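You operate a simulated robot arm through the tools that you are given. There is no shell and no other tool.

You run a simulated two-armed robot. Do the job below in one go: nothing can be reset, and whatever is moved stays where it is left.

TASK
Light the film, lay the orange HOLD tag on the box of its line, and save that line.
Fine: the film stays on the lamp; switch the lamp off at the end.
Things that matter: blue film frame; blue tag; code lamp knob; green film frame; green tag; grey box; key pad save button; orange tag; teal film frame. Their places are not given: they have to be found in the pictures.

It is judged by the outcome, as a careful person would: the job done as asked, and still so three seconds after it is handed in. It fails if anything else is knocked over, pushed out of place, dropped, spilled or broken.

THE ROBOT
Two 7-joint arms with fingered hands on one trunk that stands fixed in place. Base frame: the origin is at the foot of the trunk, x ahead of it, y to its left, z up; the work surface is at about z = 0.86. Units: m, degrees, N and s.
The left shoulder is at [0.07, 0.157, 1.264], the right one opposite. With the tool pointing down near the work surface each hand reaches from about 0.3 to 0.9 m from the base axis, measured 20 degrees to its own side. Payload 5 kg a hand.
The tool frame of a hand sits at the grasp point between the pads (the TCP): z along the fingers, y along the line on which they close. The tips reach 0.031 m beyond it. The gripper opens to 0.156 m. The gripper's body begins 0.088 m behind the TCP. The gripper is a hand of 4 fingers: y runs from the thumb to the fingers, the wrist lies at [0, 0, -0.249] in the tool frame, and closing takes about 1.5 s.
Orientation is that of the tool frame in the base frame, as a unit quaternion [x, y, z, w]. With the fingers straight down and closing along the base's y, the tool's x points along the base's -x, its y along +y and its z along -z.

THE INTERFACE
- The arms move only by the tool play_rows. It takes "left_series", "right_series" or both (then of equal length, played together; a hand with none holds still); each is a list of rows, each an object (a shift or turn left out is 0, a gripper value left out holds the last) with "dp": the shift along the tool's x, y, z in units of 400 mm (1.0 is 400 mm), a list of three; "dr": the turn, a rotation vector about the tool's x, y, z in units of 45 degrees (1.0 is 45 degrees), a list of three. In form: [{"dp": [tx, ty, tz], "dr": [ax, ay, az]}, ...]. A call has 1 to 20 rows; each row is the pose to reach, as a shift and turn from the pose commanded when the call began, along the tool's axes at that moment. "left_jaw" and "right_jaw" are, for a hand that has rows, the gripper command, from -1 (shut) to 1 (fully open), values between in proportion, set as the call begins (left out, the last holds). A call with a number of a shift or a turn outside -1 to 1 is refused whole. A row lasts 0.2 s, in which the tool goes at most 0.05 m and 8.6 degrees; a call with a longer step from one row to the next is refused whole, and so is a gripper value outside its range. Where a pose cannot be reached the arm comes as near as it can. A force on the tool above 40 N (or 10 N above the force at the start of the call, whichever is more), or a blocked arm, ends the call early, and 0.2 s more pass. Each finger travels about 0.108 m/s and halts on what it meets, pressing with about 24 N; the grip force reading is that of the motor and also rises with nothing between the fingers. The clock runs only during rows and for 0.2 s after the last one: add rows that repeat a pose to give the fingers time. It gives the time, the measured TCP pose, the force on the tool (base axes), the opening and the grip force at its end, in the units of the frame above (readings bear some noise), with the torque about the TCP (base axes, N m) and any sound that the robot's microphone picked up.
- Cameras (640 x 400 px; columns grow to the right, rows downward): "scene" is now at [0.1279, -0.0428, 1.4995]; the picture's right is [-0.47, -0.88, -0.00], its down [-0.47, 0.25, -0.85] and it looks along [0.75, -0.40, -0.53] (base axes); focal length 321 px, centre (320, 200). "left" rides on the left gripper at [-0.072, 0.002, -0.111] in its tool frame; the picture's right is [-0.02, -1.00, 0.00], its down [0.84, -0.02, -0.54] and it looks along [0.54, -0.01, 0.84] (tool axes); focal length 234 px, centre (320, 200). "right" rides on the right gripper at [0.072, 0.002, -0.111] in its tool frame; the picture's right is [-0.02, 1.00, 0.00], its down [-0.84, -0.02, -0.54] and it looks along [-0.54, -0.01, 0.84] (tool axes); focal length 234 px, centre (320, 200).
- get_image(camera): a new picture of that camera. The clock stands still meanwhile.
- raise_lower(by): slides the trunk up (or, below 0, down) by that many m; the arms and the scene camera ride with it, the base frame stays. It gives what a move gives, with no picture.
- curl_fingers(finger1, finger2, finger3, thumb_bend, hand): sets how far each is bent, from 0 (flat) to 1 (curled in); at 0.3 the hand is open as for a grip, at 0.7 the pads meet at the TCP. One left out holds its place. A second passes; each finger stops where it meets its share of the squeeze, and holds until it gets a number again. A gripper value or a shape takes the hand back. It gives what a move gives, with no picture; readings hold the bend of each and the force on the fingers (four entries, about 0 where the hand has none), thumb and palm.
- preshape(shape, hand): the hand has 4 fingers and takes this shape, open, in about a second: jaw (thumb against the fingers, like two jaws); tri (thumb and two fingers); tip (a fingertip pinch); poke (one finger out to press); point (the index stretched); flat (the hand flat); cup (the hand cupped); fist (a fist). The gripper value then closes the fingers along that shape, each until it touches; the sizes above hold for jaw. It gives what a move gives, with no picture.
- pan_tilt(pan, tilt): turns the head with the scene camera to pan (to the left, within 86 degrees either way) and tilt (down, from -29 to 69), counted from straight ahead of the robot. It gives what a move gives.
- locate(camera, pixels): for up to 12 pixels [column, row] of the newest picture of that camera ("zoom" is the newest enlarged one), the place [x, y, z] in the base frame of the surface seen there, good to about 0.003 m. The clock stands still meanwhile.
- close_up(camera, box): a new picture of the part [left, top, right, bottom] of that camera's present view, enlarged. The clock stands still meanwhile.
- job_done(): hands the job in; it is judged then, once.

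Open the grippers and draw the arms clear of the work before you hand the job in, unless the task says otherwise.

The tools are called after "Emit:" as name(argument=value, ...) on one line, values as JSON. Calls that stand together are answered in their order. play_rows: Moves the arms, as the interface text tells. Its arguments: {"type":"object","properties":{"left_series":{"type":"array","items":{"type":"object","properties":{"dp":{"type":"array","items":{"type":"number"}},"dr":{"type":"array","items":{"type":"number"}}}}},"left_jaw":{"type":"number"},"right_series":{"type":"array","items":{"type":"object","properties":{"dp":{"type":"array","items":{"type":"number"}},"dr":{"type":"array","items":{"type":"number"}}}}},"right_jaw":{"type":"number"}},"required":[]} The other tools are called the same way: raise_lower (by) slides the trunk up or down; preshape (shape, hand) gives the hand a shape; curl_fingers (finger1, finger2, finger3, thumb_bend, hand) moves the fingers one by one; pan_tilt (pan, tilt) turns the head that bears the scene camera; get_image (camera) takes a picture; locate (camera, pixels) gives the place of the surface under pixels of a picture; close_up (camera, box) takes an enlarged picture of a part of a camera's view; job_done () hands the job in.

At the start:

```text
t: 0.0
left_tcp_pos: [0.5795, -0.062, 1.2479]
left_ee_rot: [0.0, 1.0, 0.0, 0.0]
left_ft_force: [0.7, -0.5, 0.1]
left_ft_torque: [0.0, 0.02, -0.01]
left_width: 0.1559
left_finger_force: 0.0
left_shape: jaw
left_bend: [0.3, 0.3, 0.3, 0.3]
left_finger forces: [0.0, 0.0, 0.0, 0.0, 0.1, 0.0]
right_tcp_pos: [0.4424, -0.5929, 1.2126]
right_ee_rot: [-0.001, 1.0, 0.0, 0.0]
right_ft_force: [0.3, -0.4, 0.2]
right_ft_torque: [0.0, 0.03, -0.03]
right_width: 0.1559
right_finger_force: 0.0
right_shape: jaw
right_bend: [0.3, 0.3, 0.3, 0.3]
right_finger forces: [0.1, 0.1, 0.0, 0.0, 0.0, 0.0]
trunk travel left (down, up): [-0.65, 0.29]
head pan, tilt: [-28.3, 32.0]
```

scene: 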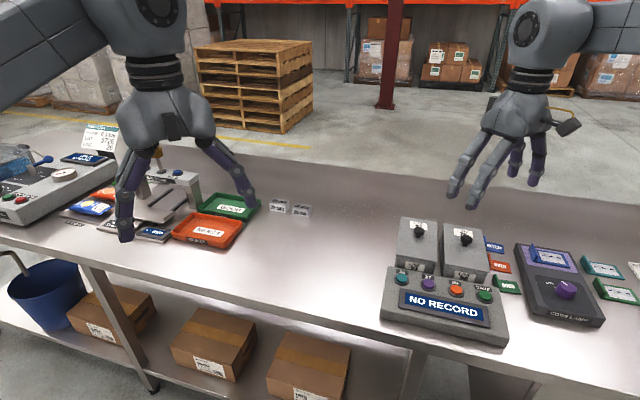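
right: 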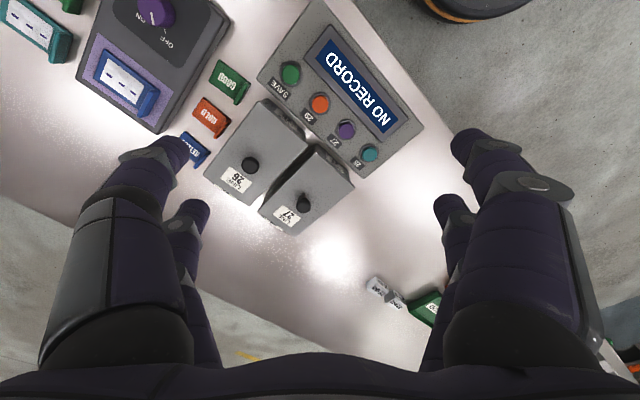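
left: 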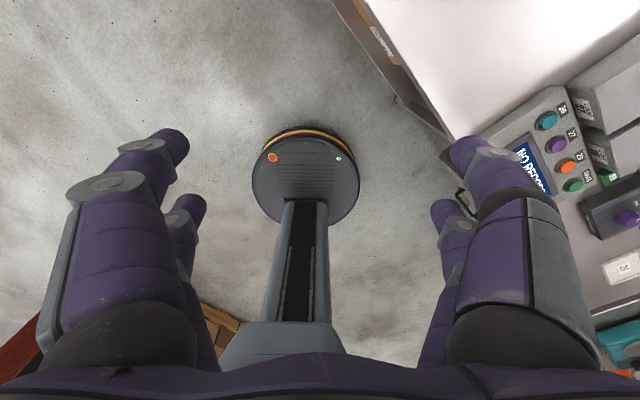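

The scene picture shows a key pad with "NO RECORD" around (445,305), two grey boxes around (415,245) and (465,250), tags near (500,265), and the lamp with knob at (565,290). I zoom in on this area to read the labels.

Emit:
close_up(camera="scene", box=[370, 200, 640, 369])

Emit:
close_up(camera="right", box=[0, 0, 440, 275])

Emit:
close_up(camera="scene", box=[0, 110, 320, 310])

```text
2.37 times, centred on (505, 284) of scene
```

zoom: 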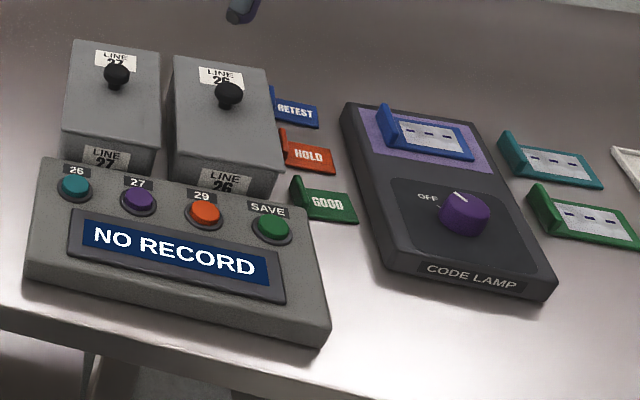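

```text
1.45 times, centred on (220, 138) of right
```

zoom: 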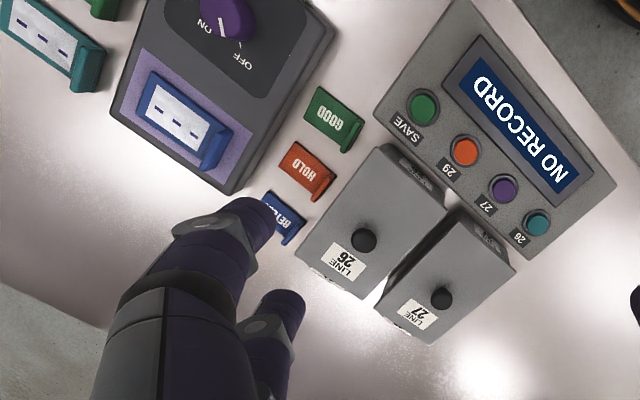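

```text
2.00 times, centred on (160, 210) of scene
```

zoom: 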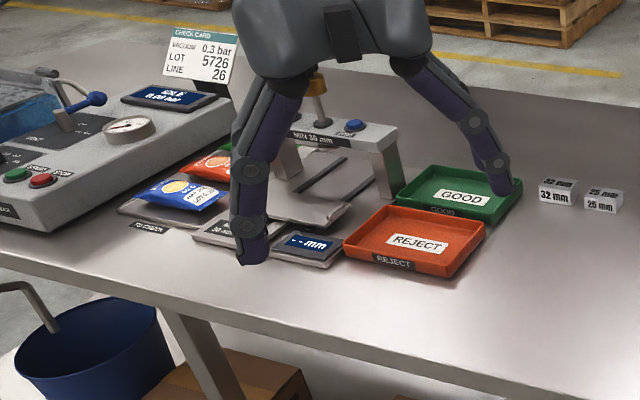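

The lamp (with the blue film on it) has a purple knob near zoom (465,213), tags RETEST/HOLD/GOOD lie between boxes and lamp. I take tighter close-ups of the lamp and of the tags and boxes.

Emit:
close_up(camera="scene", box=[510, 235, 610, 298])

Emit:
close_up(camera="scene", box=[390, 210, 530, 298])

Emit:
locate(camera="zoom", pixels=[[100, 100], [320, 100], [490, 130], [490, 220], [490, 290]])

Emit:
locate(camera="scene", pixels=[[566, 287], [565, 293], [551, 257], [590, 320], [500, 266], [492, 263], [403, 225], [432, 247], [465, 237], [484, 294], [455, 285], [401, 275]])

```text
6.35 times, centred on (560, 266) of scene
```

zoom: 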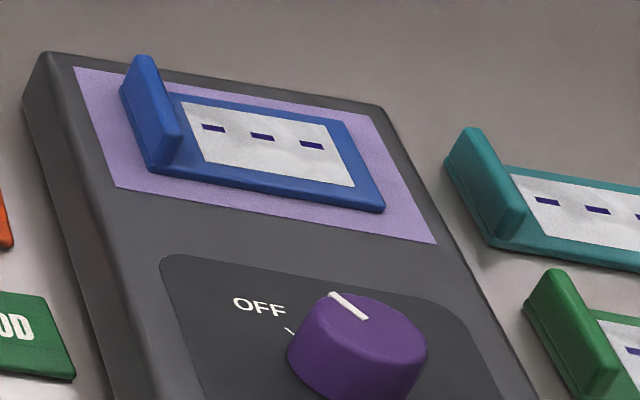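

```text
4.55 times, centred on (460, 254) of scene
```

zoom: 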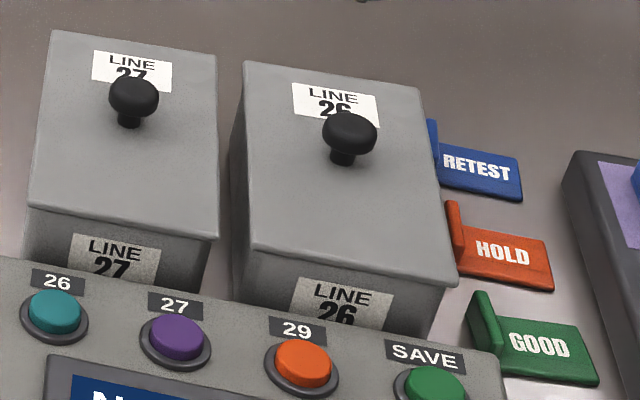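

```text
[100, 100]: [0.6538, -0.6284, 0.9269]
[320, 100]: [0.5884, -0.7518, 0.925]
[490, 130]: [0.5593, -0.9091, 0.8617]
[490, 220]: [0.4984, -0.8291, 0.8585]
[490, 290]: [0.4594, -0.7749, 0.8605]
```

```text
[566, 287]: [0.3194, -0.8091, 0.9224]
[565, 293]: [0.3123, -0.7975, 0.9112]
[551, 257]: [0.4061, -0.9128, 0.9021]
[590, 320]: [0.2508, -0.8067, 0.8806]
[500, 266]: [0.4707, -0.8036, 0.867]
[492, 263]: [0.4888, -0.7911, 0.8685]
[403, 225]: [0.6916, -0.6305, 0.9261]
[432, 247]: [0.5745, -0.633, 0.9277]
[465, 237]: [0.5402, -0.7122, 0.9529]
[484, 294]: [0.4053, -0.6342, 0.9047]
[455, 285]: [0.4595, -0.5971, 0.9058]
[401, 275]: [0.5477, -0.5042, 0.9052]
```

The blue film is already on the lamp's purple panel and the knob pointer sits at OFF. I turn the head toward the lamp for a straighter view.

Emit:
pan_tilt(pan=-62, tilt=38)

Emit:
get_image(camera="scene")

```text
t: 1.0
left_tcp_pos: [0.5787, -0.0626, 1.2487]
left_ee_rot: [0.0, 1.0, 0.0, 0.0]
left_ft_force: [0.1, 0.8, 0.8]
left_ft_torque: [0.02, -0.03, 0.0]
left_width: 0.1561
left_finger_force: 0.0
left_shape: jaw
left_bend: [0.3, 0.3, 0.3, 0.3]
left_finger forces: [0.0, 0.1, 0.1, 0.0, 0.0, 0.0]
right_tcp_pos: [0.4416, -0.5919, 1.2123]
right_ee_rot: [0.0, 1.0, 0.0, 0.001]
right_ft_force: [0.8, -0.3, -0.5]
right_ft_torque: [-0.03, -0.02, 0.02]
right_width: 0.1562
right_finger_force: 0.1
right_shape: jaw
right_bend: [0.3, 0.3, 0.3, 0.3]
right_finger forces: [0.0, 0.0, 0.0, 0.0, 0.0, 0.0]
trunk travel left (down, up): [-0.65, 0.29]
head pan, tilt: [-62.0, 38.0]
```

```text
taken
```

scene: 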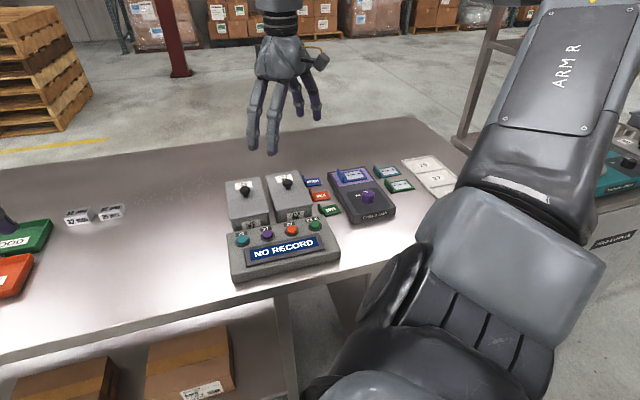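

A white mat/card with numbers lies at about (430,175), behind the teal and green films. I zoom in on the lamp area and on that card.

Emit:
close_up(camera="scene", box=[360, 140, 470, 209])

Emit:
close_up(camera="scene", box=[560, 100, 640, 150])

Emit:
close_up(camera="scene", box=[300, 155, 420, 230])

Emit:
locate(camera="scene", pixels=[[368, 192], [368, 198], [327, 173], [367, 166], [396, 213], [345, 224], [353, 173], [343, 174], [315, 195], [322, 197], [331, 210], [312, 182]])

```text
5.80 times, centred on (415, 174) of scene
```

zoom: 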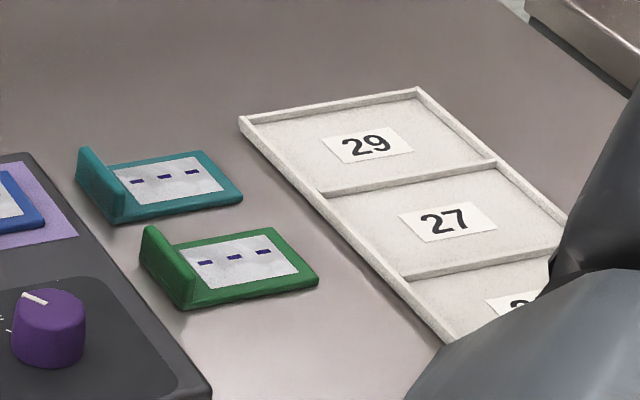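

```text
8.00 times, centred on (600, 125) of scene
```

zoom: 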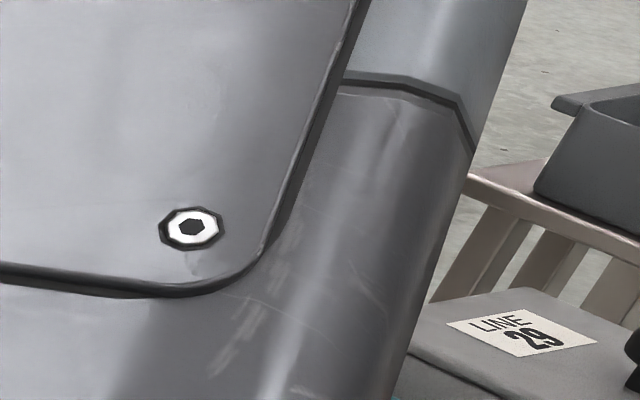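

```text
5.33 times, centred on (360, 192) of scene
```

zoom: 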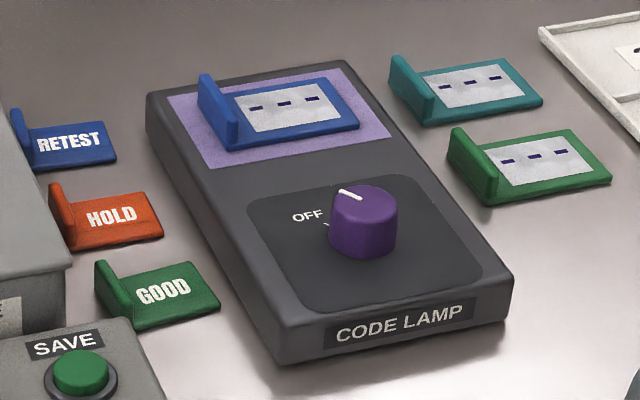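

```text
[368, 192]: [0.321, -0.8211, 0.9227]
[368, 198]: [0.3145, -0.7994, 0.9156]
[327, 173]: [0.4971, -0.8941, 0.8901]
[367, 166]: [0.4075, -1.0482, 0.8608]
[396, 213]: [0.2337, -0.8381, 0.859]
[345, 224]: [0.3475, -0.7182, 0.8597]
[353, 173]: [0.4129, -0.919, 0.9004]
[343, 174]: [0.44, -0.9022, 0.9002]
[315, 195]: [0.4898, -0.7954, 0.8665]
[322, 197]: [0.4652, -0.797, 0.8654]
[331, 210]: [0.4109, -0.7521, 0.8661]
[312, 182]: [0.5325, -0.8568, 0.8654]
```

A LINE 29 box stands on a side bench to the right too. I measure the knob and tag geometry in the newest zoom, then look further right.

Emit:
locate(camera="zoom", pixels=[[362, 200], [345, 190], [385, 192], [365, 187], [362, 215], [335, 225], [395, 225], [362, 240], [362, 254], [362, 275], [310, 230], [420, 230]])

Emit:
locate(camera="zoom", pixels=[[54, 185], [70, 245], [60, 215], [80, 250], [162, 237], [145, 193], [80, 200], [110, 215], [64, 190], [120, 240], [50, 200], [60, 245]])

Emit:
pan_tilt(pan=-86, tilt=45)

Emit:
get_image(camera="scene")

```text
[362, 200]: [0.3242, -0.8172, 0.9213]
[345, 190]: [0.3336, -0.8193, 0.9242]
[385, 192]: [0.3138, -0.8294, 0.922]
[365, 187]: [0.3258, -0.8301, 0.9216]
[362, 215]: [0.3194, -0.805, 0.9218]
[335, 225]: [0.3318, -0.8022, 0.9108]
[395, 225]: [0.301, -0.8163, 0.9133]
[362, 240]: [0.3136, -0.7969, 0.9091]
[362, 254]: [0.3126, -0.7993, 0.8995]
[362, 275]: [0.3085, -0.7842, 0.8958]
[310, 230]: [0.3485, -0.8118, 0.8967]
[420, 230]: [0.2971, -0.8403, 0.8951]
```

```text
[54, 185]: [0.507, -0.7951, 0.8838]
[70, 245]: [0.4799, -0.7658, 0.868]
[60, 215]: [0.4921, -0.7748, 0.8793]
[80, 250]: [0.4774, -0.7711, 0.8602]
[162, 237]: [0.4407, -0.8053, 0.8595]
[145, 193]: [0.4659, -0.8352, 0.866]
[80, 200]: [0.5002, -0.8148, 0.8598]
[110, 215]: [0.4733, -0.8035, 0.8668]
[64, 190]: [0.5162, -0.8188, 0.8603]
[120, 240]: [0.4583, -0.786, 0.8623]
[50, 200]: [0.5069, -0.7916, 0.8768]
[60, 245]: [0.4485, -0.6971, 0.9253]
```

```text
t: 1.9
left_tcp_pos: [0.5798, -0.0626, 1.2485]
left_ee_rot: [-0.001, 1.0, 0.0, 0.0]
left_ft_force: [0.3, -0.6, 0.3]
left_ft_torque: [0.02, 0.0, 0.01]
left_width: 0.1559
left_finger_force: 0.0
left_shape: jaw
left_bend: [0.3, 0.3, 0.3, 0.3]
left_finger forces: [0.0, 0.1, 0.1, 0.0, 0.1, 0.1]
right_tcp_pos: [0.442, -0.5923, 1.2116]
right_ee_rot: [-0.001, 1.0, 0.0, 0.0]
right_ft_force: [0.3, 0.1, -0.1]
right_ft_torque: [-0.01, -0.02, 0.01]
right_width: 0.1559
right_finger_force: 0.0
right_shape: jaw
right_bend: [0.3, 0.3, 0.3, 0.3]
right_finger forces: [0.0, 0.1, 0.1, 0.0, 0.1, 0.0]
trunk travel left (down, up): [-0.65, 0.29]
head pan, tilt: [-85.9, 45.0]
```

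```text
taken
```

scene: 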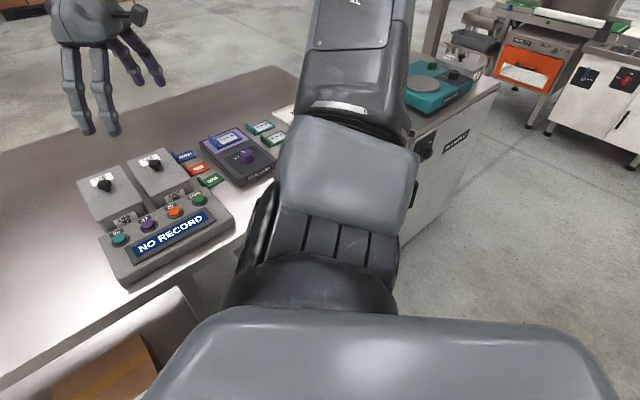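

The right arm blocks the side bench view now. I look at the knob and its labels through the right hand's camera.

Emit:
close_up(camera="right", box=[80, 0, 240, 100])

Emit:
close_up(camera="scene", box=[400, 0, 640, 150])

Emit:
locate(camera="scene", pixels=[[440, 85], [470, 55], [430, 66], [475, 70], [540, 75], [410, 110]])

```text
4.00 times, centred on (160, 50) of right
```

zoom: 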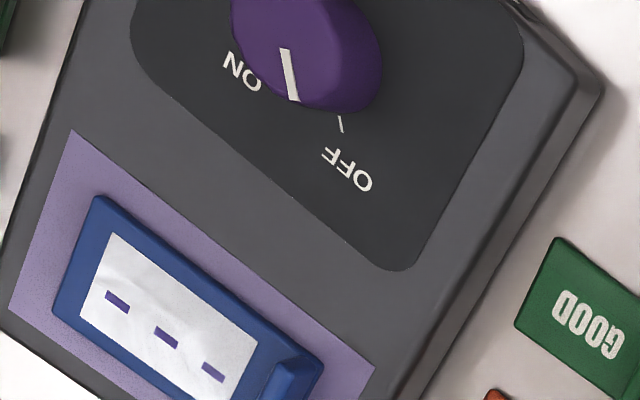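

```text
2.67 times, centred on (520, 75) of scene
```

zoom: 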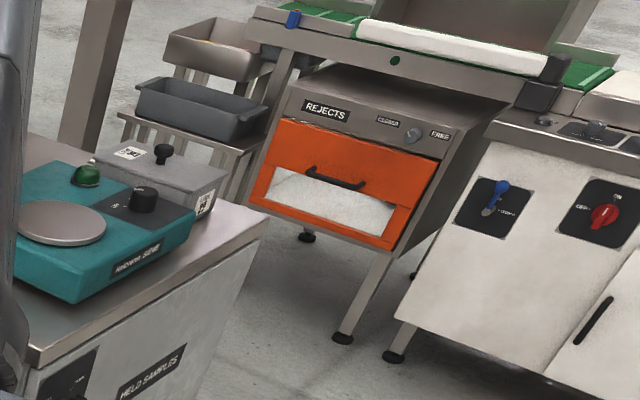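

```text
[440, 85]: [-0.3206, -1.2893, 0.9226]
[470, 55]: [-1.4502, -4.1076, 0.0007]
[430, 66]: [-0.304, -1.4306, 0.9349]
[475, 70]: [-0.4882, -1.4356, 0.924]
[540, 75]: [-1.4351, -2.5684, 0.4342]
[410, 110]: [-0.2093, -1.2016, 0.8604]
```

Line 29's box at roughly (-0.4, -1.4) is on another bench; the lamp knob stands at about (0.32, -0.81), z 0.92, with the pointer on OFF, and ON lies clockwise from it. I bring the right hand above the knob, turned 45 degrees to line up with the lamp, to view it from above.

Emit:
play_rows(right_series=[{"dp": [0.039, -0.068, 0.045], "dr": [0, 0, 0.125]}, {"dp": [0.078, -0.136, 0.09], "dr": [0, 0, 0.25]}, {"dp": [0.117, -0.204, 0.135], "dr": [0, 0, 0.375]}, {"dp": [0.156, -0.272, 0.18], "dr": [0, 0, 0.5]}, {"dp": [0.195, -0.34, 0.225], "dr": [0, 0, 0.625]}, {"dp": [0.234, -0.408, 0.27], "dr": [0, 0, 0.75]}, {"dp": [0.273, -0.476, 0.315], "dr": [0, 0, 0.875]}, {"dp": [0.3125, -0.545, 0.36], "dr": [0, 0, 1.0]}])

Emit:
get_image(camera="right")

Emit:
get_image(camera="scene")

```text
t: 3.7
left_tcp_pos: [0.5784, -0.0639, 1.2472]
left_ee_rot: [0.0, 1.0, 0.001, 0.001]
left_ft_force: [-0.2, -0.2, 0.2]
left_ft_torque: [0.03, 0.0, 0.0]
left_width: 0.1557
left_finger_force: 0.1
left_shape: jaw
left_bend: [0.3, 0.3, 0.3, 0.3]
left_finger forces: [0.0, 0.1, 0.0, 0.0, 0.1, 0.0]
right_tcp_pos: [0.3178, -0.8125, 1.0673]
right_ee_rot: [0.383, 0.924, 0.001, 0.0]
right_ft_force: [-0.9, -0.1, -0.4]
right_ft_torque: [0.02, -0.01, 0.0]
right_width: 0.1559
right_finger_force: 0.1
right_shape: jaw
right_bend: [0.3, 0.3, 0.3, 0.3]
right_finger forces: [0.0, 0.1, 0.0, 0.0, 0.0, 0.1]
trunk travel left (down, up): [-0.65, 0.29]
head pan, tilt: [-85.9, 45.0]
```

```text
taken
```

right: 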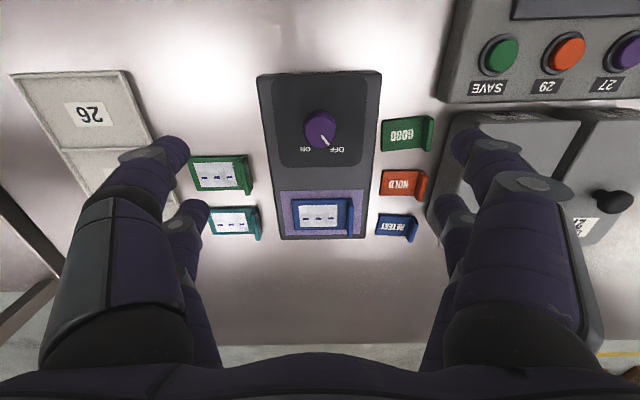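

```text
taken
```

scene: 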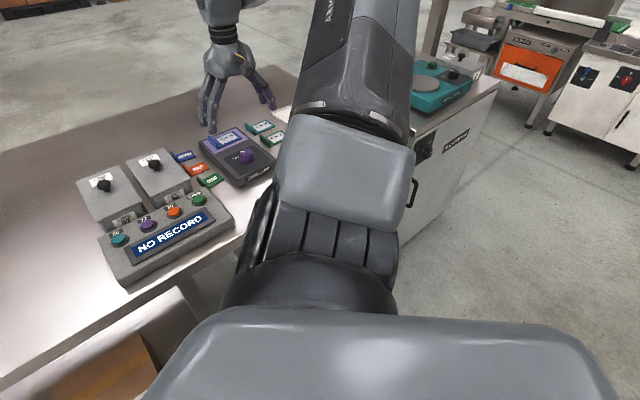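

The right camera now sees the lamp upright-aligned: knob at (320,128), ON at (306,150), OFF at (338,150). I zoom in and measure the knob and the tags.

Emit:
locate(camera="right", pixels=[[320, 112], [320, 128], [306, 128], [335, 128], [325, 142], [258, 78], [380, 75], [366, 237], [284, 237], [320, 60], [305, 142], [338, 142]])

Emit:
close_up(camera="right", box=[272, 90, 368, 150])

Emit:
locate(camera="zoom", pixels=[[320, 180], [250, 250], [400, 250], [320, 330], [320, 250], [360, 330], [220, 390], [430, 385]])

Emit:
close_up(camera="right", box=[360, 100, 488, 180])

```text
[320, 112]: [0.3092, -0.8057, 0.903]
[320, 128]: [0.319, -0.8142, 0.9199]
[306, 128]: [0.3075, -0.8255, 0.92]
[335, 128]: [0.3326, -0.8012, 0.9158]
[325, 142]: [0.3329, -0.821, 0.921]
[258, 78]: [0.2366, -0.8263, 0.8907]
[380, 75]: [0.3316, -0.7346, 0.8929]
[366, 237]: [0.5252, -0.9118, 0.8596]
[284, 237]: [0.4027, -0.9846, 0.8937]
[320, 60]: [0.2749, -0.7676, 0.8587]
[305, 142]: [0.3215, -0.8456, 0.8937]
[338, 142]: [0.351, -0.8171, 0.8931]
```

```text
6.67 times, centred on (320, 120) of right
```

zoom: 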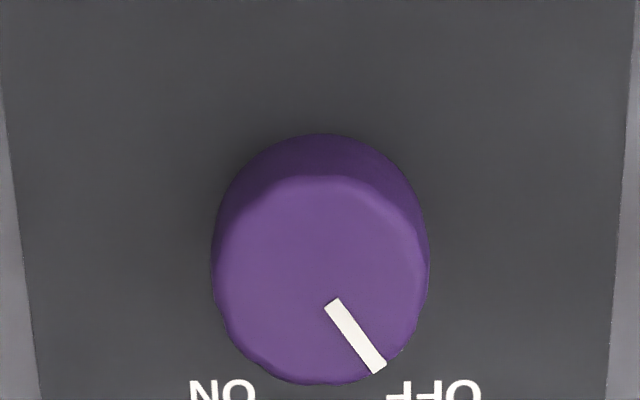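

```text
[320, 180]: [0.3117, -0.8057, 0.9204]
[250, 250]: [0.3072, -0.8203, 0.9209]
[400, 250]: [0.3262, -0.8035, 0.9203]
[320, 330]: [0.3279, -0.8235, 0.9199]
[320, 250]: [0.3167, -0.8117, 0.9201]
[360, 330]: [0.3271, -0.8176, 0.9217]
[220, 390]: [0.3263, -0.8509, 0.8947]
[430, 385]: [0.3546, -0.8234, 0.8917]
```

```text
5.00 times, centred on (424, 140) of right
```

zoom: 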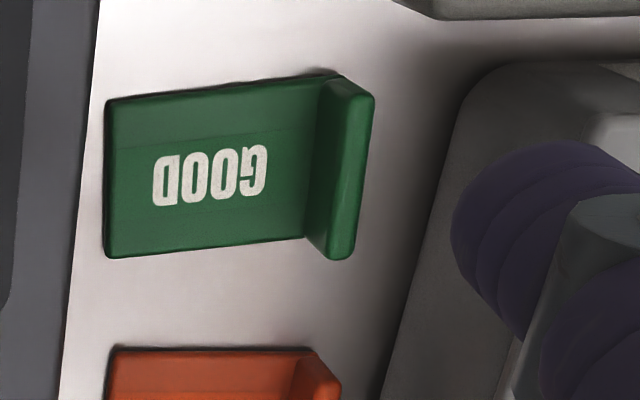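

The knob's top centre is at about (0.320, -0.815, 0.921), radius ~0.018, pointer ~32° to the OFF side. Before closing on it I check how the fingers of the right hand are laid out.

Emit:
close_up(camera="scene", box=[160, 20, 320, 120])

Emit:
close_up(camera="right", box=[360, 100, 488, 260])

```text
4.00 times, centred on (240, 70) of scene
```

zoom: 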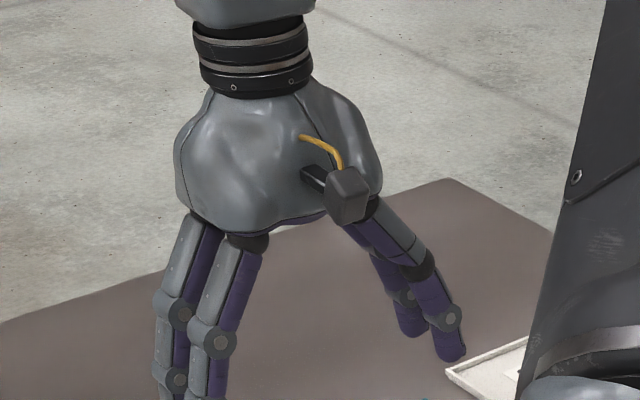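

```text
2.50 times, centred on (424, 180) of right
```

zoom: 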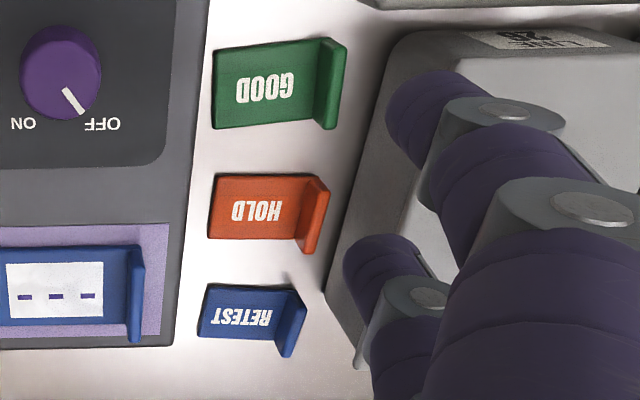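

The hand shows two digits on each side. I locate the fingertips and the tag lips in the right picture to know the spread.

Emit:
locate(camera="right", pixels=[[172, 148], [197, 208], [466, 148], [446, 208], [160, 165], [190, 225], [424, 135], [428, 120], [421, 190], [424, 173], [407, 237], [416, 217]])

Emit:
locate(camera="zoom", pixels=[[315, 250], [325, 185], [302, 232], [308, 178], [215, 178], [212, 235], [335, 125], [345, 55], [330, 285], [385, 80], [360, 150], [285, 355]])

```text
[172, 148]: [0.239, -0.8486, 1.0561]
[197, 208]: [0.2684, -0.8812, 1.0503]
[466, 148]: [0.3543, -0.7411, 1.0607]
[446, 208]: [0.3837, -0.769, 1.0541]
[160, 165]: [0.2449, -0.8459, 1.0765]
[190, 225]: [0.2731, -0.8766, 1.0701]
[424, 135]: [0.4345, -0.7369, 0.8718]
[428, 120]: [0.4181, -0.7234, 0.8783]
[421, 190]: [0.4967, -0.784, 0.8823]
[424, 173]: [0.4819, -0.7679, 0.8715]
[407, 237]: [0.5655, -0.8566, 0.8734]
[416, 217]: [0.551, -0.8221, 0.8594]
```

```text
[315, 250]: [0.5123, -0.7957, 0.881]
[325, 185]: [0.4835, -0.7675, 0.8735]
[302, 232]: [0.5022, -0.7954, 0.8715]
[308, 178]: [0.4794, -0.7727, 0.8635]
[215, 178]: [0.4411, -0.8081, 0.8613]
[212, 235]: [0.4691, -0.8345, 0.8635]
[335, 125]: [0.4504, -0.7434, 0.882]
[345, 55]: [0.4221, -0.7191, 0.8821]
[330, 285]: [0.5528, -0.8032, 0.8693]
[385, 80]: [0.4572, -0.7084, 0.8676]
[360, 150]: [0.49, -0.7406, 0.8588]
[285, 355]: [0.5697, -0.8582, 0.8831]
```

Digits sit at about ±0.021 m along tool x; the HOLD lip (about 0.040 long, z up to 0.884) is ~0.022 m from the box side. I close the right hand to a small opening in the air to see the finger shape.

Emit:
play_rows(right_series=[{"dp": [0, 0, 0]}, {"dp": [0, 0, 0]}, {"dp": [0, 0, 0]}, {"dp": [0, 0, 0]}, {"dp": [0, 0, 0]}, {"dp": [0, 0, 0]}, {"dp": [0, 0, 0]}], right_jaw=-0.7)

Emit:
get_image(camera="right")

Emit:
close_up(camera="scene", box=[160, 20, 320, 120])

```text
t: 5.3
left_tcp_pos: [0.5789, -0.0618, 1.247]
left_ee_rot: [-0.001, 1.0, 0.001, 0.0]
left_ft_force: [0.0, -0.7, 0.5]
left_ft_torque: [0.01, 0.04, 0.02]
left_width: 0.1559
left_finger_force: 0.1
left_shape: jaw
left_bend: [0.3, 0.3, 0.3, 0.3]
left_finger forces: [0.0, 0.0, 0.0, 0.0, 0.0, 0.1]
right_tcp_pos: [0.3172, -0.8104, 1.0679]
right_ee_rot: [0.383, 0.924, 0.0, 0.0]
right_ft_force: [0.8, -0.4, 0.3]
right_ft_torque: [0.0, 0.0, -0.01]
right_width: 0.0238
right_finger_force: 0.1
right_shape: jaw
right_bend: [0.73, 0.73, 0.73, 0.7]
right_finger forces: [0.0, 0.0, 0.1, 0.0, 0.0, 0.0]
trunk travel left (down, up): [-0.65, 0.29]
head pan, tilt: [-85.9, 45.0]
```

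```text
taken
```

right: 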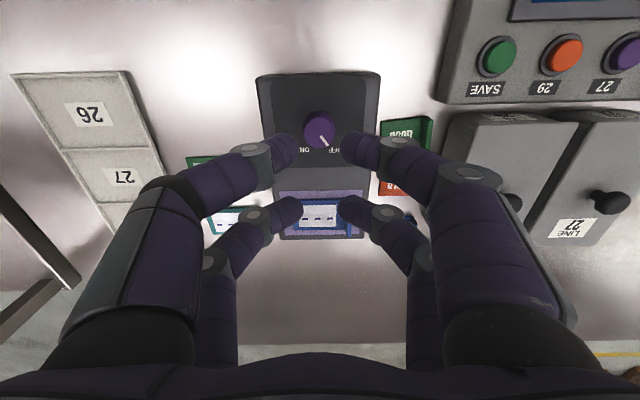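

```text
4.00 times, centred on (240, 70) of scene
```

zoom: 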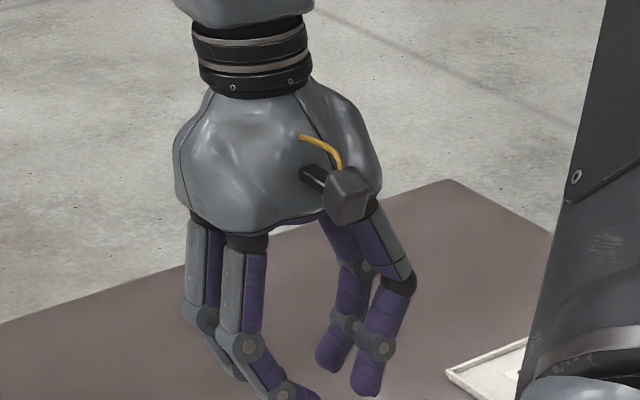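

The fingers curl strongly inward when nearly shut. I measure tip and knuckle positions in this pose.

Emit:
locate(camera="right", pixels=[[290, 145], [352, 148], [296, 208], [345, 208], [268, 150], [380, 150], [250, 150], [397, 142], [262, 212], [388, 212], [290, 165], [352, 165]])

Emit:
close_up(camera="scene", box=[190, 60, 290, 125])

```text
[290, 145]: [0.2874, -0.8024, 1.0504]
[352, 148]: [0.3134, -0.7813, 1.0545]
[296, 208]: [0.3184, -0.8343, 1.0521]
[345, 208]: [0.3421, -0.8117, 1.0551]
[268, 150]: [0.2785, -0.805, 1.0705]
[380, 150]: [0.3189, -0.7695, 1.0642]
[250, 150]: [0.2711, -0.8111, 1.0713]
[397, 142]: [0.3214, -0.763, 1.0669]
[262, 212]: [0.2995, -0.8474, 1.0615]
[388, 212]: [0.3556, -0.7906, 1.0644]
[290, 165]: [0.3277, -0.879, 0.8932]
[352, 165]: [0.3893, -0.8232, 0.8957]
```

```text
6.15 times, centred on (240, 92) of scene
```

zoom: 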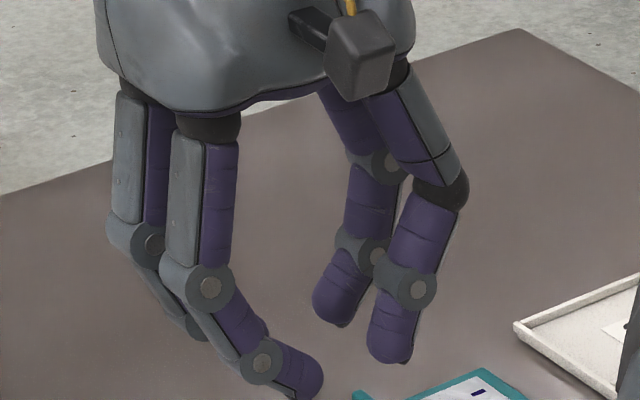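

Nearly shut, the knuckles stand out ±0.045 m at TCP height, so a vertical pinch next to the box would be tight. I try the "tip" shape in the air to see whether it is slimmer.

Emit:
preshape(shape="tip", hand="right")

Emit:
get_image(camera="right")

Emit:
close_up(camera="scene", box=[180, 40, 300, 115])

```text
t: 6.2
left_tcp_pos: [0.5801, -0.0617, 1.2477]
left_ee_rot: [0.0, 1.0, 0.0, 0.0]
left_ft_force: [-0.2, -0.6, 0.3]
left_ft_torque: [0.03, 0.0, -0.01]
left_width: 0.1558
left_finger_force: 0.1
left_shape: jaw
left_bend: [0.3, 0.3, 0.3, 0.3]
left_finger forces: [0.0, 0.0, 0.0, 0.0, 0.0, 0.0]
right_tcp_pos: [0.3173, -0.8109, 1.067]
right_ee_rot: [0.383, 0.924, 0.0, 0.0]
right_ft_force: [-0.2, -0.1, 0.0]
right_ft_torque: [0.0, -0.01, -0.01]
right_width: 0.1555
right_finger_force: 0.1
right_shape: tip
right_bend: [0.3, 0.3, 0.3, 0.3]
right_finger forces: [0.0, 0.0, 0.1, 0.0, 0.0, 0.1]
trunk travel left (down, up): [-0.65, 0.29]
head pan, tilt: [-85.9, 45.0]
```

```text
taken
```

right: 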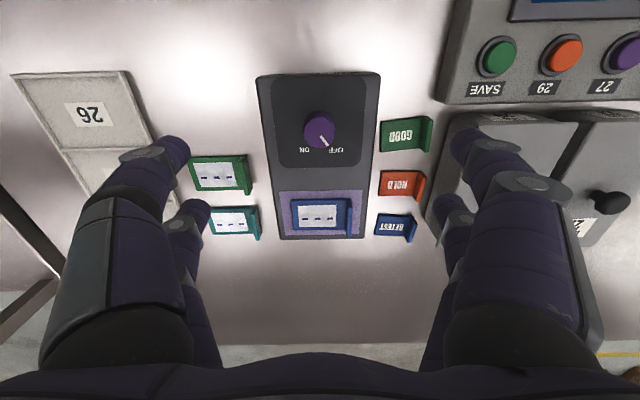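

```text
5.33 times, centred on (240, 78) of scene
```

zoom: 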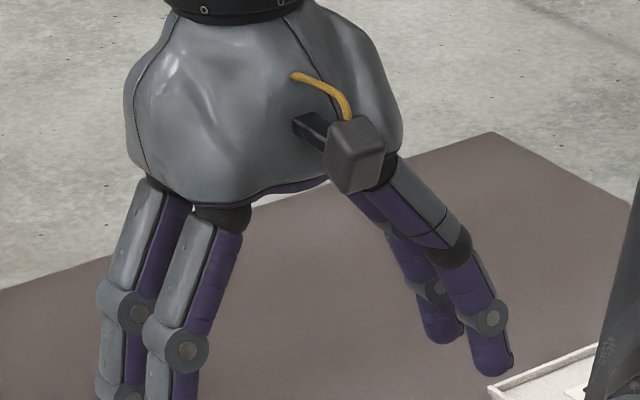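

The open "tip" shape looks the same as jaw. I close it in the air to see how the fingers meet.

Emit:
play_rows(right_series=[{"dp": [0, 0, 0]}, {"dp": [0, 0, 0]}, {"dp": [0, 0, 0]}, {"dp": [0, 0, 0]}, {"dp": [0, 0, 0]}, {"dp": [0, 0, 0]}, {"dp": [0, 0, 0]}], right_jaw=-0.75)

Emit:
get_image(camera="right")

Emit:
close_up(camera="scene", box=[180, 40, 300, 115])

```text
t: 7.8
left_tcp_pos: [0.5798, -0.0623, 1.2479]
left_ee_rot: [0.0, 1.0, 0.0, -0.001]
left_ft_force: [0.2, -0.4, 0.3]
left_ft_torque: [-0.01, -0.03, -0.01]
left_width: 0.1559
left_finger_force: 0.0
left_shape: jaw
left_bend: [0.3, 0.3, 0.3, 0.3]
left_finger forces: [0.0, 0.1, 0.0, 0.1, 0.0, 0.0]
right_tcp_pos: [0.3173, -0.8102, 1.0689]
right_ee_rot: [0.383, 0.924, 0.0, 0.0]
right_ft_force: [0.2, 0.1, -0.3]
right_ft_torque: [-0.05, -0.03, 0.03]
right_width: 0.0199
right_finger_force: 0.0
right_shape: tip
right_bend: [0.72, 0.72, 0.72, 0.7]
right_finger forces: [0.1, 0.0, 0.0, 0.1, 0.0, 0.0]
trunk travel left (down, up): [-0.65, 0.29]
head pan, tilt: [-85.9, 45.0]
```

```text
taken
```

right: 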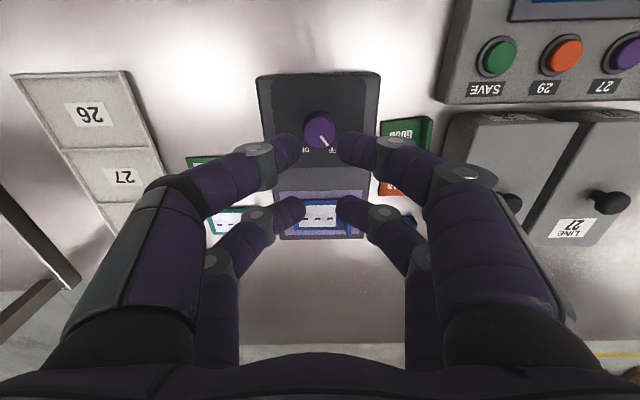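

```text
5.33 times, centred on (240, 78) of scene
```

zoom: 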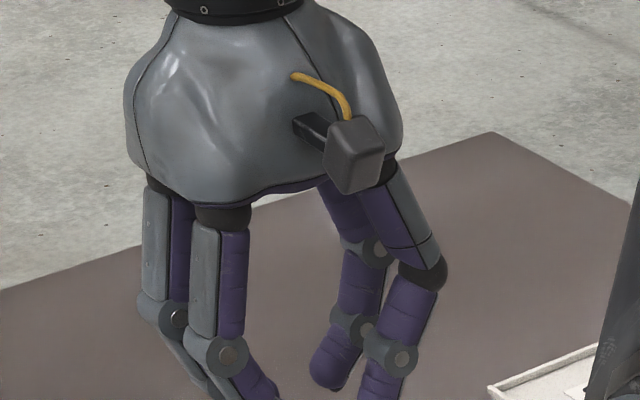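

"tip" closes just like "jaw", so I return to jaw with a moderate opening (~0.075). The knob is about 4 mm farther out than the TCP, so I shift, turn the hand back by 34° for turning room, and descend to just above the knob.

Emit:
preshape(shape="jaw", hand="right")

Emit:
play_rows(right_series=[{"dp": [-0.002, 0, 0.0], "dr": [0, 0, -0.126]}, {"dp": [-0.004, 0, 0.0], "dr": [0, 0, -0.252]}, {"dp": [-0.006, 0, 0.0], "dr": [0, 0, -0.378]}, {"dp": [-0.008, 0, 0.03], "dr": [0, 0, -0.504]}, {"dp": [-0.01, 0, 0.08], "dr": [0, 0, -0.63]}, {"dp": [-0.011, 0, 0.14], "dr": [0, 0, -0.756]}, {"dp": [-0.011, 0, 0.2], "dr": [0, 0, -0.756]}, {"dp": [-0.011, 0, 0.25], "dr": [0, 0, -0.756]}], right_jaw=-0.04)

Emit:
get_image(camera="right")

```text
t: 8.7
left_tcp_pos: [0.5791, -0.0622, 1.2472]
left_ee_rot: [0.0, 1.0, 0.0, 0.0]
left_ft_force: [-0.1, 0.3, 0.3]
left_ft_torque: [-0.01, 0.02, 0.01]
left_width: 0.1558
left_finger_force: 0.0
left_shape: jaw
left_bend: [0.3, 0.3, 0.3, 0.3]
left_finger forces: [0.0, 0.0, 0.0, 0.0, 0.1, 0.0]
right_tcp_pos: [0.3164, -0.8109, 1.068]
right_ee_rot: [0.383, 0.924, -0.001, 0.001]
right_ft_force: [-0.2, -0.4, 0.3]
right_ft_torque: [0.04, -0.02, 0.02]
right_width: 0.1557
right_finger_force: 0.0
right_shape: jaw
right_bend: [0.3, 0.3, 0.3, 0.3]
right_finger forces: [0.0, 0.1, 0.1, 0.1, 0.1, 0.0]
trunk travel left (down, up): [-0.65, 0.29]
head pan, tilt: [-85.9, 45.0]
```

```text
t: 10.5
left_tcp_pos: [0.5791, -0.0632, 1.2469]
left_ee_rot: [0.0, 1.0, 0.0, 0.0]
left_ft_force: [-0.2, -0.3, 0.2]
left_ft_torque: [-0.03, 0.01, -0.01]
left_width: 0.1559
left_finger_force: 0.1
left_shape: jaw
left_bend: [0.3, 0.3, 0.3, 0.3]
left_finger forces: [0.0, 0.0, 0.0, 0.0, 0.0, 0.0]
right_tcp_pos: [0.319, -0.8154, 0.9664]
right_ee_rot: [0.095, 0.995, 0.0, -0.001]
right_ft_force: [0.3, 0.7, 0.0]
right_ft_torque: [0.01, 0.01, 0.02]
right_width: 0.0754
right_finger_force: 0.1
right_shape: jaw
right_bend: [0.73, 0.73, 0.73, 0.7]
right_finger forces: [0.1, 0.0, 0.0, 0.1, 0.0, 0.1]
trunk travel left (down, up): [-0.65, 0.29]
head pan, tilt: [-85.9, 45.0]
```

```text
taken
```

right: 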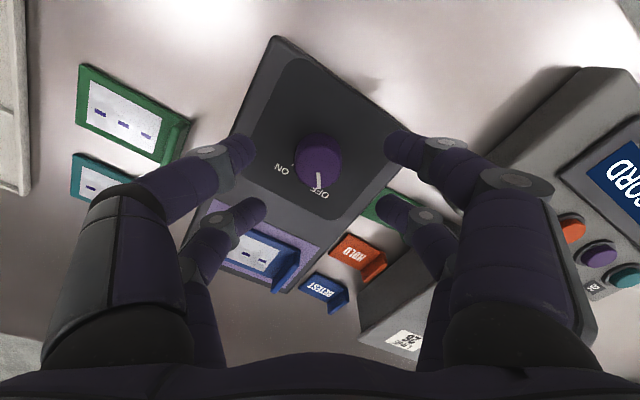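

The knob is between the fingers at (318,158). I zoom in to centre precisely before going down.

Emit:
close_up(camera="right", box=[240, 110, 400, 210])

Emit:
locate(camera="right", pixels=[[318, 140], [318, 150], [318, 160], [318, 170], [300, 158], [336, 158], [245, 145], [255, 205], [396, 142], [386, 205]])

```text
4.00 times, centred on (320, 160) of right
```

zoom: 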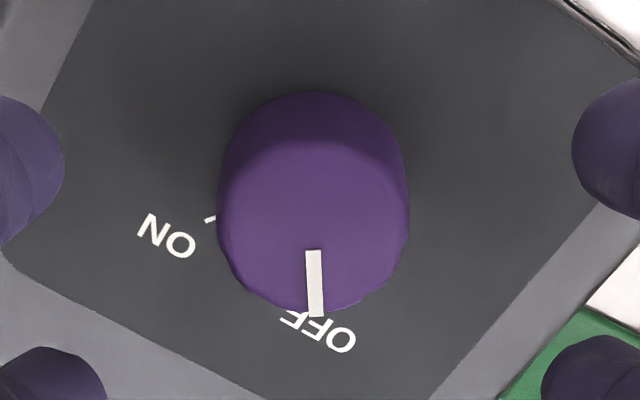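

```text
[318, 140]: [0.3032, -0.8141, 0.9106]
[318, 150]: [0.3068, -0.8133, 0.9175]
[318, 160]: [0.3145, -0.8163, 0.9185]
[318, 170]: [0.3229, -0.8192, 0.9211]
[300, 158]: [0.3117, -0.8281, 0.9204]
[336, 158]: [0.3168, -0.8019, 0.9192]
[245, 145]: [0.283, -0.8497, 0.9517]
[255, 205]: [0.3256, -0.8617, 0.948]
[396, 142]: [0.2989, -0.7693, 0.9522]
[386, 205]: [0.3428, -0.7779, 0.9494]
```

The knob is centred within 1 mm of the tool axis, and ON is about 72° clockwise from the pointer. I lower the hand about 31 mm so the tips straddle the knob.

Emit:
play_rows(right_series=[{"dp": [0, 0, 0.02]}, {"dp": [0, 0, 0.04]}, {"dp": [0, 0, 0.06]}, {"dp": [0, 0, 0.078]}])

Emit:
get_image(camera="right")

```text
t: 11.5
left_tcp_pos: [0.5796, -0.0632, 1.2478]
left_ee_rot: [-0.001, 1.0, 0.0, 0.0]
left_ft_force: [-0.1, 0.0, 0.3]
left_ft_torque: [0.02, -0.03, 0.02]
left_width: 0.1557
left_finger_force: 0.1
left_shape: jaw
left_bend: [0.3, 0.3, 0.3, 0.3]
left_finger forces: [0.0, 0.0, 0.1, 0.1, 0.0, 0.1]
right_tcp_pos: [0.3198, -0.8149, 0.936]
right_ee_rot: [0.096, 0.995, -0.001, 0.0]
right_ft_force: [0.1, -0.3, 0.6]
right_ft_torque: [0.0, -0.01, -0.01]
right_width: 0.0753
right_finger_force: 0.0
right_shape: jaw
right_bend: [0.73, 0.73, 0.73, 0.7]
right_finger forces: [0.0, 0.1, 0.0, 0.1, 0.0, 0.0]
trunk travel left (down, up): [-0.65, 0.29]
head pan, tilt: [-85.9, 45.0]
```

```text
taken
```

right: 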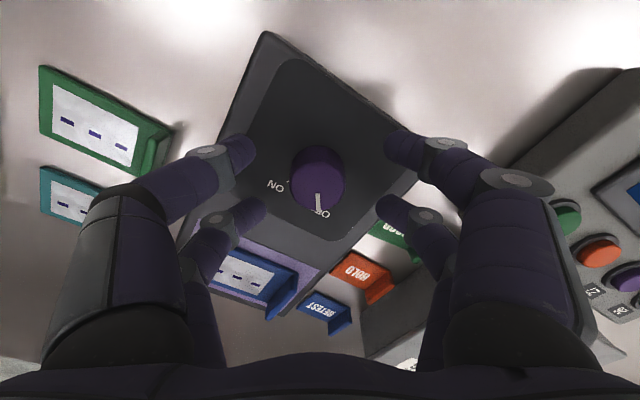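

No contact yet, tips straddle the knob with readings near 0. I close the fingers on the knob.

Emit:
play_rows(right_series=[{"dp": [0, 0, 0]}, {"dp": [0, 0, 0]}, {"dp": [0, 0, 0]}, {"dp": [0, 0, 0]}, {"dp": [0, 0, 0]}], right_jaw=-1)

Emit:
get_image(camera="right")

```text
t: 12.7
left_tcp_pos: [0.5794, -0.0622, 1.2477]
left_ee_rot: [0.001, 1.0, 0.0, 0.001]
left_ft_force: [-0.4, 0.3, -0.4]
left_ft_torque: [0.01, 0.02, -0.01]
left_width: 0.1561
left_finger_force: 0.1
left_shape: jaw
left_bend: [0.3, 0.3, 0.3, 0.3]
left_finger forces: [0.1, 0.0, 0.0, 0.0, 0.0, 0.1]
right_tcp_pos: [0.3209, -0.8142, 0.9353]
right_ee_rot: [0.095, 0.995, 0.0, 0.001]
right_ft_force: [2.3, 1.0, -3.4]
right_ft_torque: [-0.01, -0.05, 0.0]
right_width: 0.0037
right_finger_force: 24.0
right_shape: jaw
right_bend: [0.7, 0.71, 0.72, 0.71]
right_finger forces: [0.0, 18.5, 18.4, 0.1, 0.0, 0.1]
trunk travel left (down, up): [-0.65, 0.29]
head pan, tilt: [-85.9, 45.0]
```

```text
taken
```

right: 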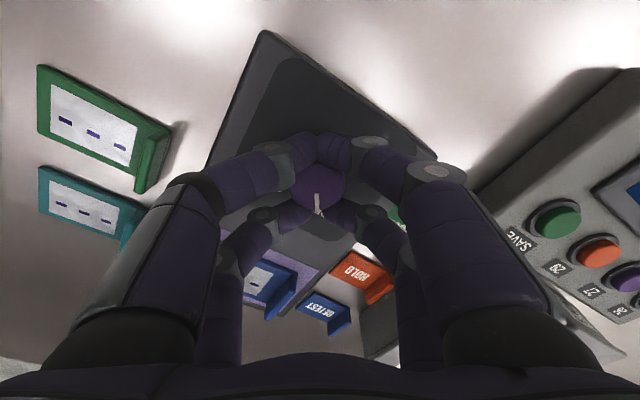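

The fingers closed to 0.004 m: the knob seems caged between the two digit pairs. I zoom in to check contact before turning.

Emit:
close_up(camera="right", box=[256, 120, 384, 240])

```text
3.33 times, centred on (320, 180) of right
```

zoom: 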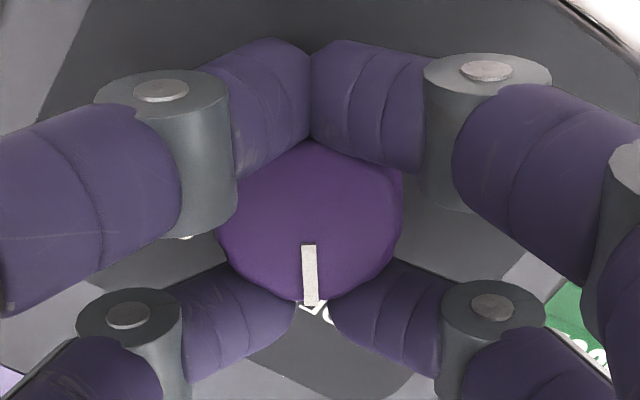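

The knob is only caged between the digit pairs, which would slip. I open to 0.075 and shift the hand 20 mm back along tool x so that the far pair straddles the knob's diameter.

Emit:
play_rows(right_series=[{"dp": [0, 0, 0]}, {"dp": [0, 0, 0]}, {"dp": [0, 0, 0]}, {"dp": [0.025, 0, 0]}, {"dp": [0.051, 0, 0]}, {"dp": [0.051, 0, 0]}], right_jaw=-0.04)

Emit:
get_image(camera="right")

```text
t: 14.1
left_tcp_pos: [0.5801, -0.0627, 1.2479]
left_ee_rot: [-0.001, 1.0, 0.001, 0.001]
left_ft_force: [0.0, -0.6, 0.3]
left_ft_torque: [-0.01, 0.02, 0.0]
left_width: 0.1558
left_finger_force: 0.1
left_shape: jaw
left_bend: [0.3, 0.3, 0.3, 0.3]
left_finger forces: [0.0, 0.0, 0.0, 0.0, 0.0, 0.0]
right_tcp_pos: [0.3003, -0.8118, 0.9357]
right_ee_rot: [0.096, 0.995, 0.001, 0.0]
right_ft_force: [-0.6, 1.1, 0.5]
right_ft_torque: [0.03, 0.02, -0.01]
right_width: 0.0741
right_finger_force: 0.1
right_shape: jaw
right_bend: [0.73, 0.73, 0.73, 0.7]
right_finger forces: [0.0, 0.0, 0.0, 0.1, 0.0, 0.1]
trunk travel left (down, up): [-0.65, 0.29]
head pan, tilt: [-85.9, 45.0]
```

```text
taken
```

right: 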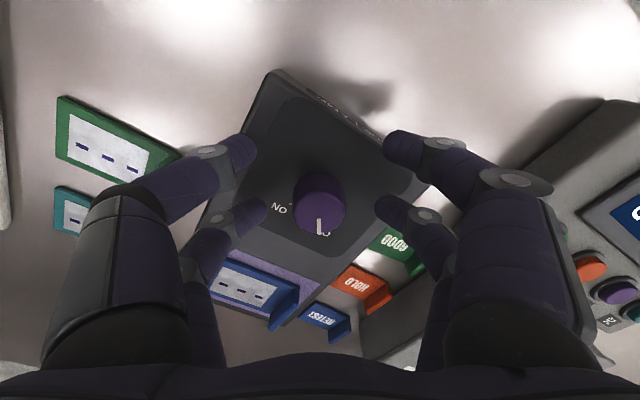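

The knob now sits at (319,205) between the far pair's tips (about row 208). I close on it.

Emit:
play_rows(right_series=[{"dp": [0, 0, 0]}, {"dp": [0, 0, 0]}, {"dp": [0, 0, 0]}, {"dp": [0, 0, 0]}, {"dp": [0, 0, 0]}], right_jaw=-1)

Emit:
close_up(camera="right", box=[240, 120, 400, 260])

```text
t: 15.3
left_tcp_pos: [0.5789, -0.0628, 1.2475]
left_ee_rot: [0.0, 1.0, 0.0, 0.0]
left_ft_force: [0.6, -0.1, 0.3]
left_ft_torque: [0.0, 0.0, -0.05]
left_width: 0.1559
left_finger_force: 0.1
left_shape: jaw
left_bend: [0.3, 0.3, 0.3, 0.3]
left_finger forces: [0.0, 0.0, 0.1, 0.0, 0.0, 0.0]
right_tcp_pos: [0.2997, -0.811, 0.9371]
right_ee_rot: [0.095, 0.995, 0.001, 0.0]
right_ft_force: [0.0, 0.1, -1.8]
right_ft_torque: [0.02, 0.06, -0.02]
right_width: 0.0014
right_finger_force: 24.3
right_shape: jaw
right_bend: [0.7, 0.73, 0.73, 0.7]
right_finger forces: [0.1, 20.8, 20.6, 0.0, 0.0, 0.0]
trunk travel left (down, up): [-0.65, 0.29]
head pan, tilt: [-85.9, 45.0]
```

```text
2.86 times, centred on (320, 190) of right
```

zoom: 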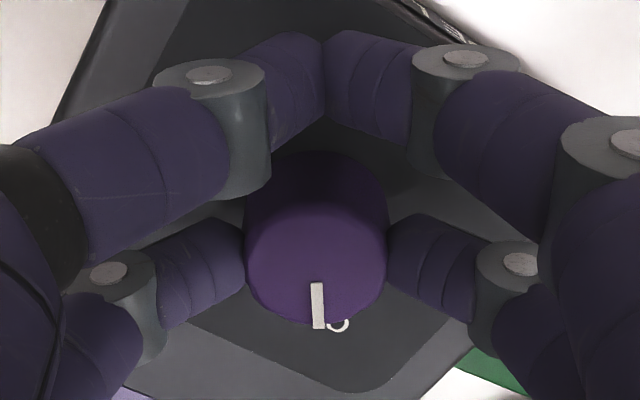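

The far pair now touches the knob on both sides. I turn 20° clockwise about the knob's axis as a trial.

Emit:
play_rows(right_series=[{"dp": [-0.0001, 0.0035, 0], "dr": [0, 0, 0.089]}, {"dp": [-0.0004, 0.0076, 0], "dr": [0, 0, 0.178]}, {"dp": [-0.0011, 0.0113, 0], "dr": [0, 0, 0.267]}, {"dp": [-0.0019, 0.0144, 0], "dr": [0, 0, 0.356]}, {"dp": [-0.0031, 0.0179, 0], "dr": [0, 0, 0.444]}])

Emit:
close_up(camera="right", box=[240, 120, 400, 260])

```text
t: 16.5
left_tcp_pos: [0.5802, -0.0629, 1.2465]
left_ee_rot: [0.0, 1.0, 0.0, 0.0]
left_ft_force: [-0.1, 0.5, 0.1]
left_ft_torque: [-0.02, -0.01, 0.03]
left_width: 0.1561
left_finger_force: 0.0
left_shape: jaw
left_bend: [0.3, 0.3, 0.3, 0.3]
left_finger forces: [0.0, 0.0, 0.0, 0.1, 0.0, 0.0]
right_tcp_pos: [0.3042, -0.8038, 0.9363]
right_ee_rot: [0.268, 0.964, 0.0, 0.0]
right_ft_force: [1.4, 0.9, -2.6]
right_ft_torque: [0.05, 0.01, 0.06]
right_width: 0.0015
right_finger_force: 23.9
right_shape: jaw
right_bend: [0.7, 0.73, 0.73, 0.7]
right_finger forces: [0.1, 22.0, 20.5, 0.0, 0.0, 0.1]
trunk travel left (down, up): [-0.65, 0.29]
head pan, tilt: [-85.9, 45.0]
```

```text
2.86 times, centred on (320, 190) of right
```

zoom: 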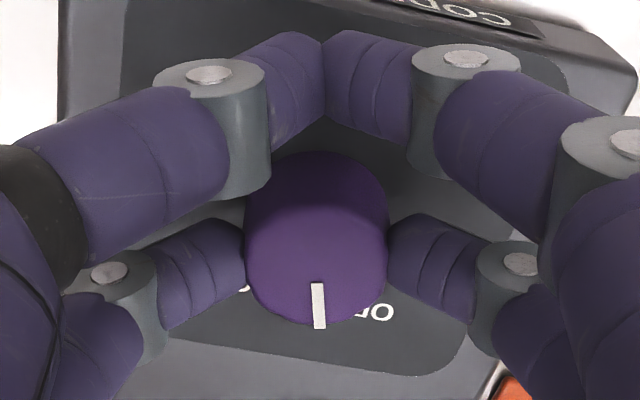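

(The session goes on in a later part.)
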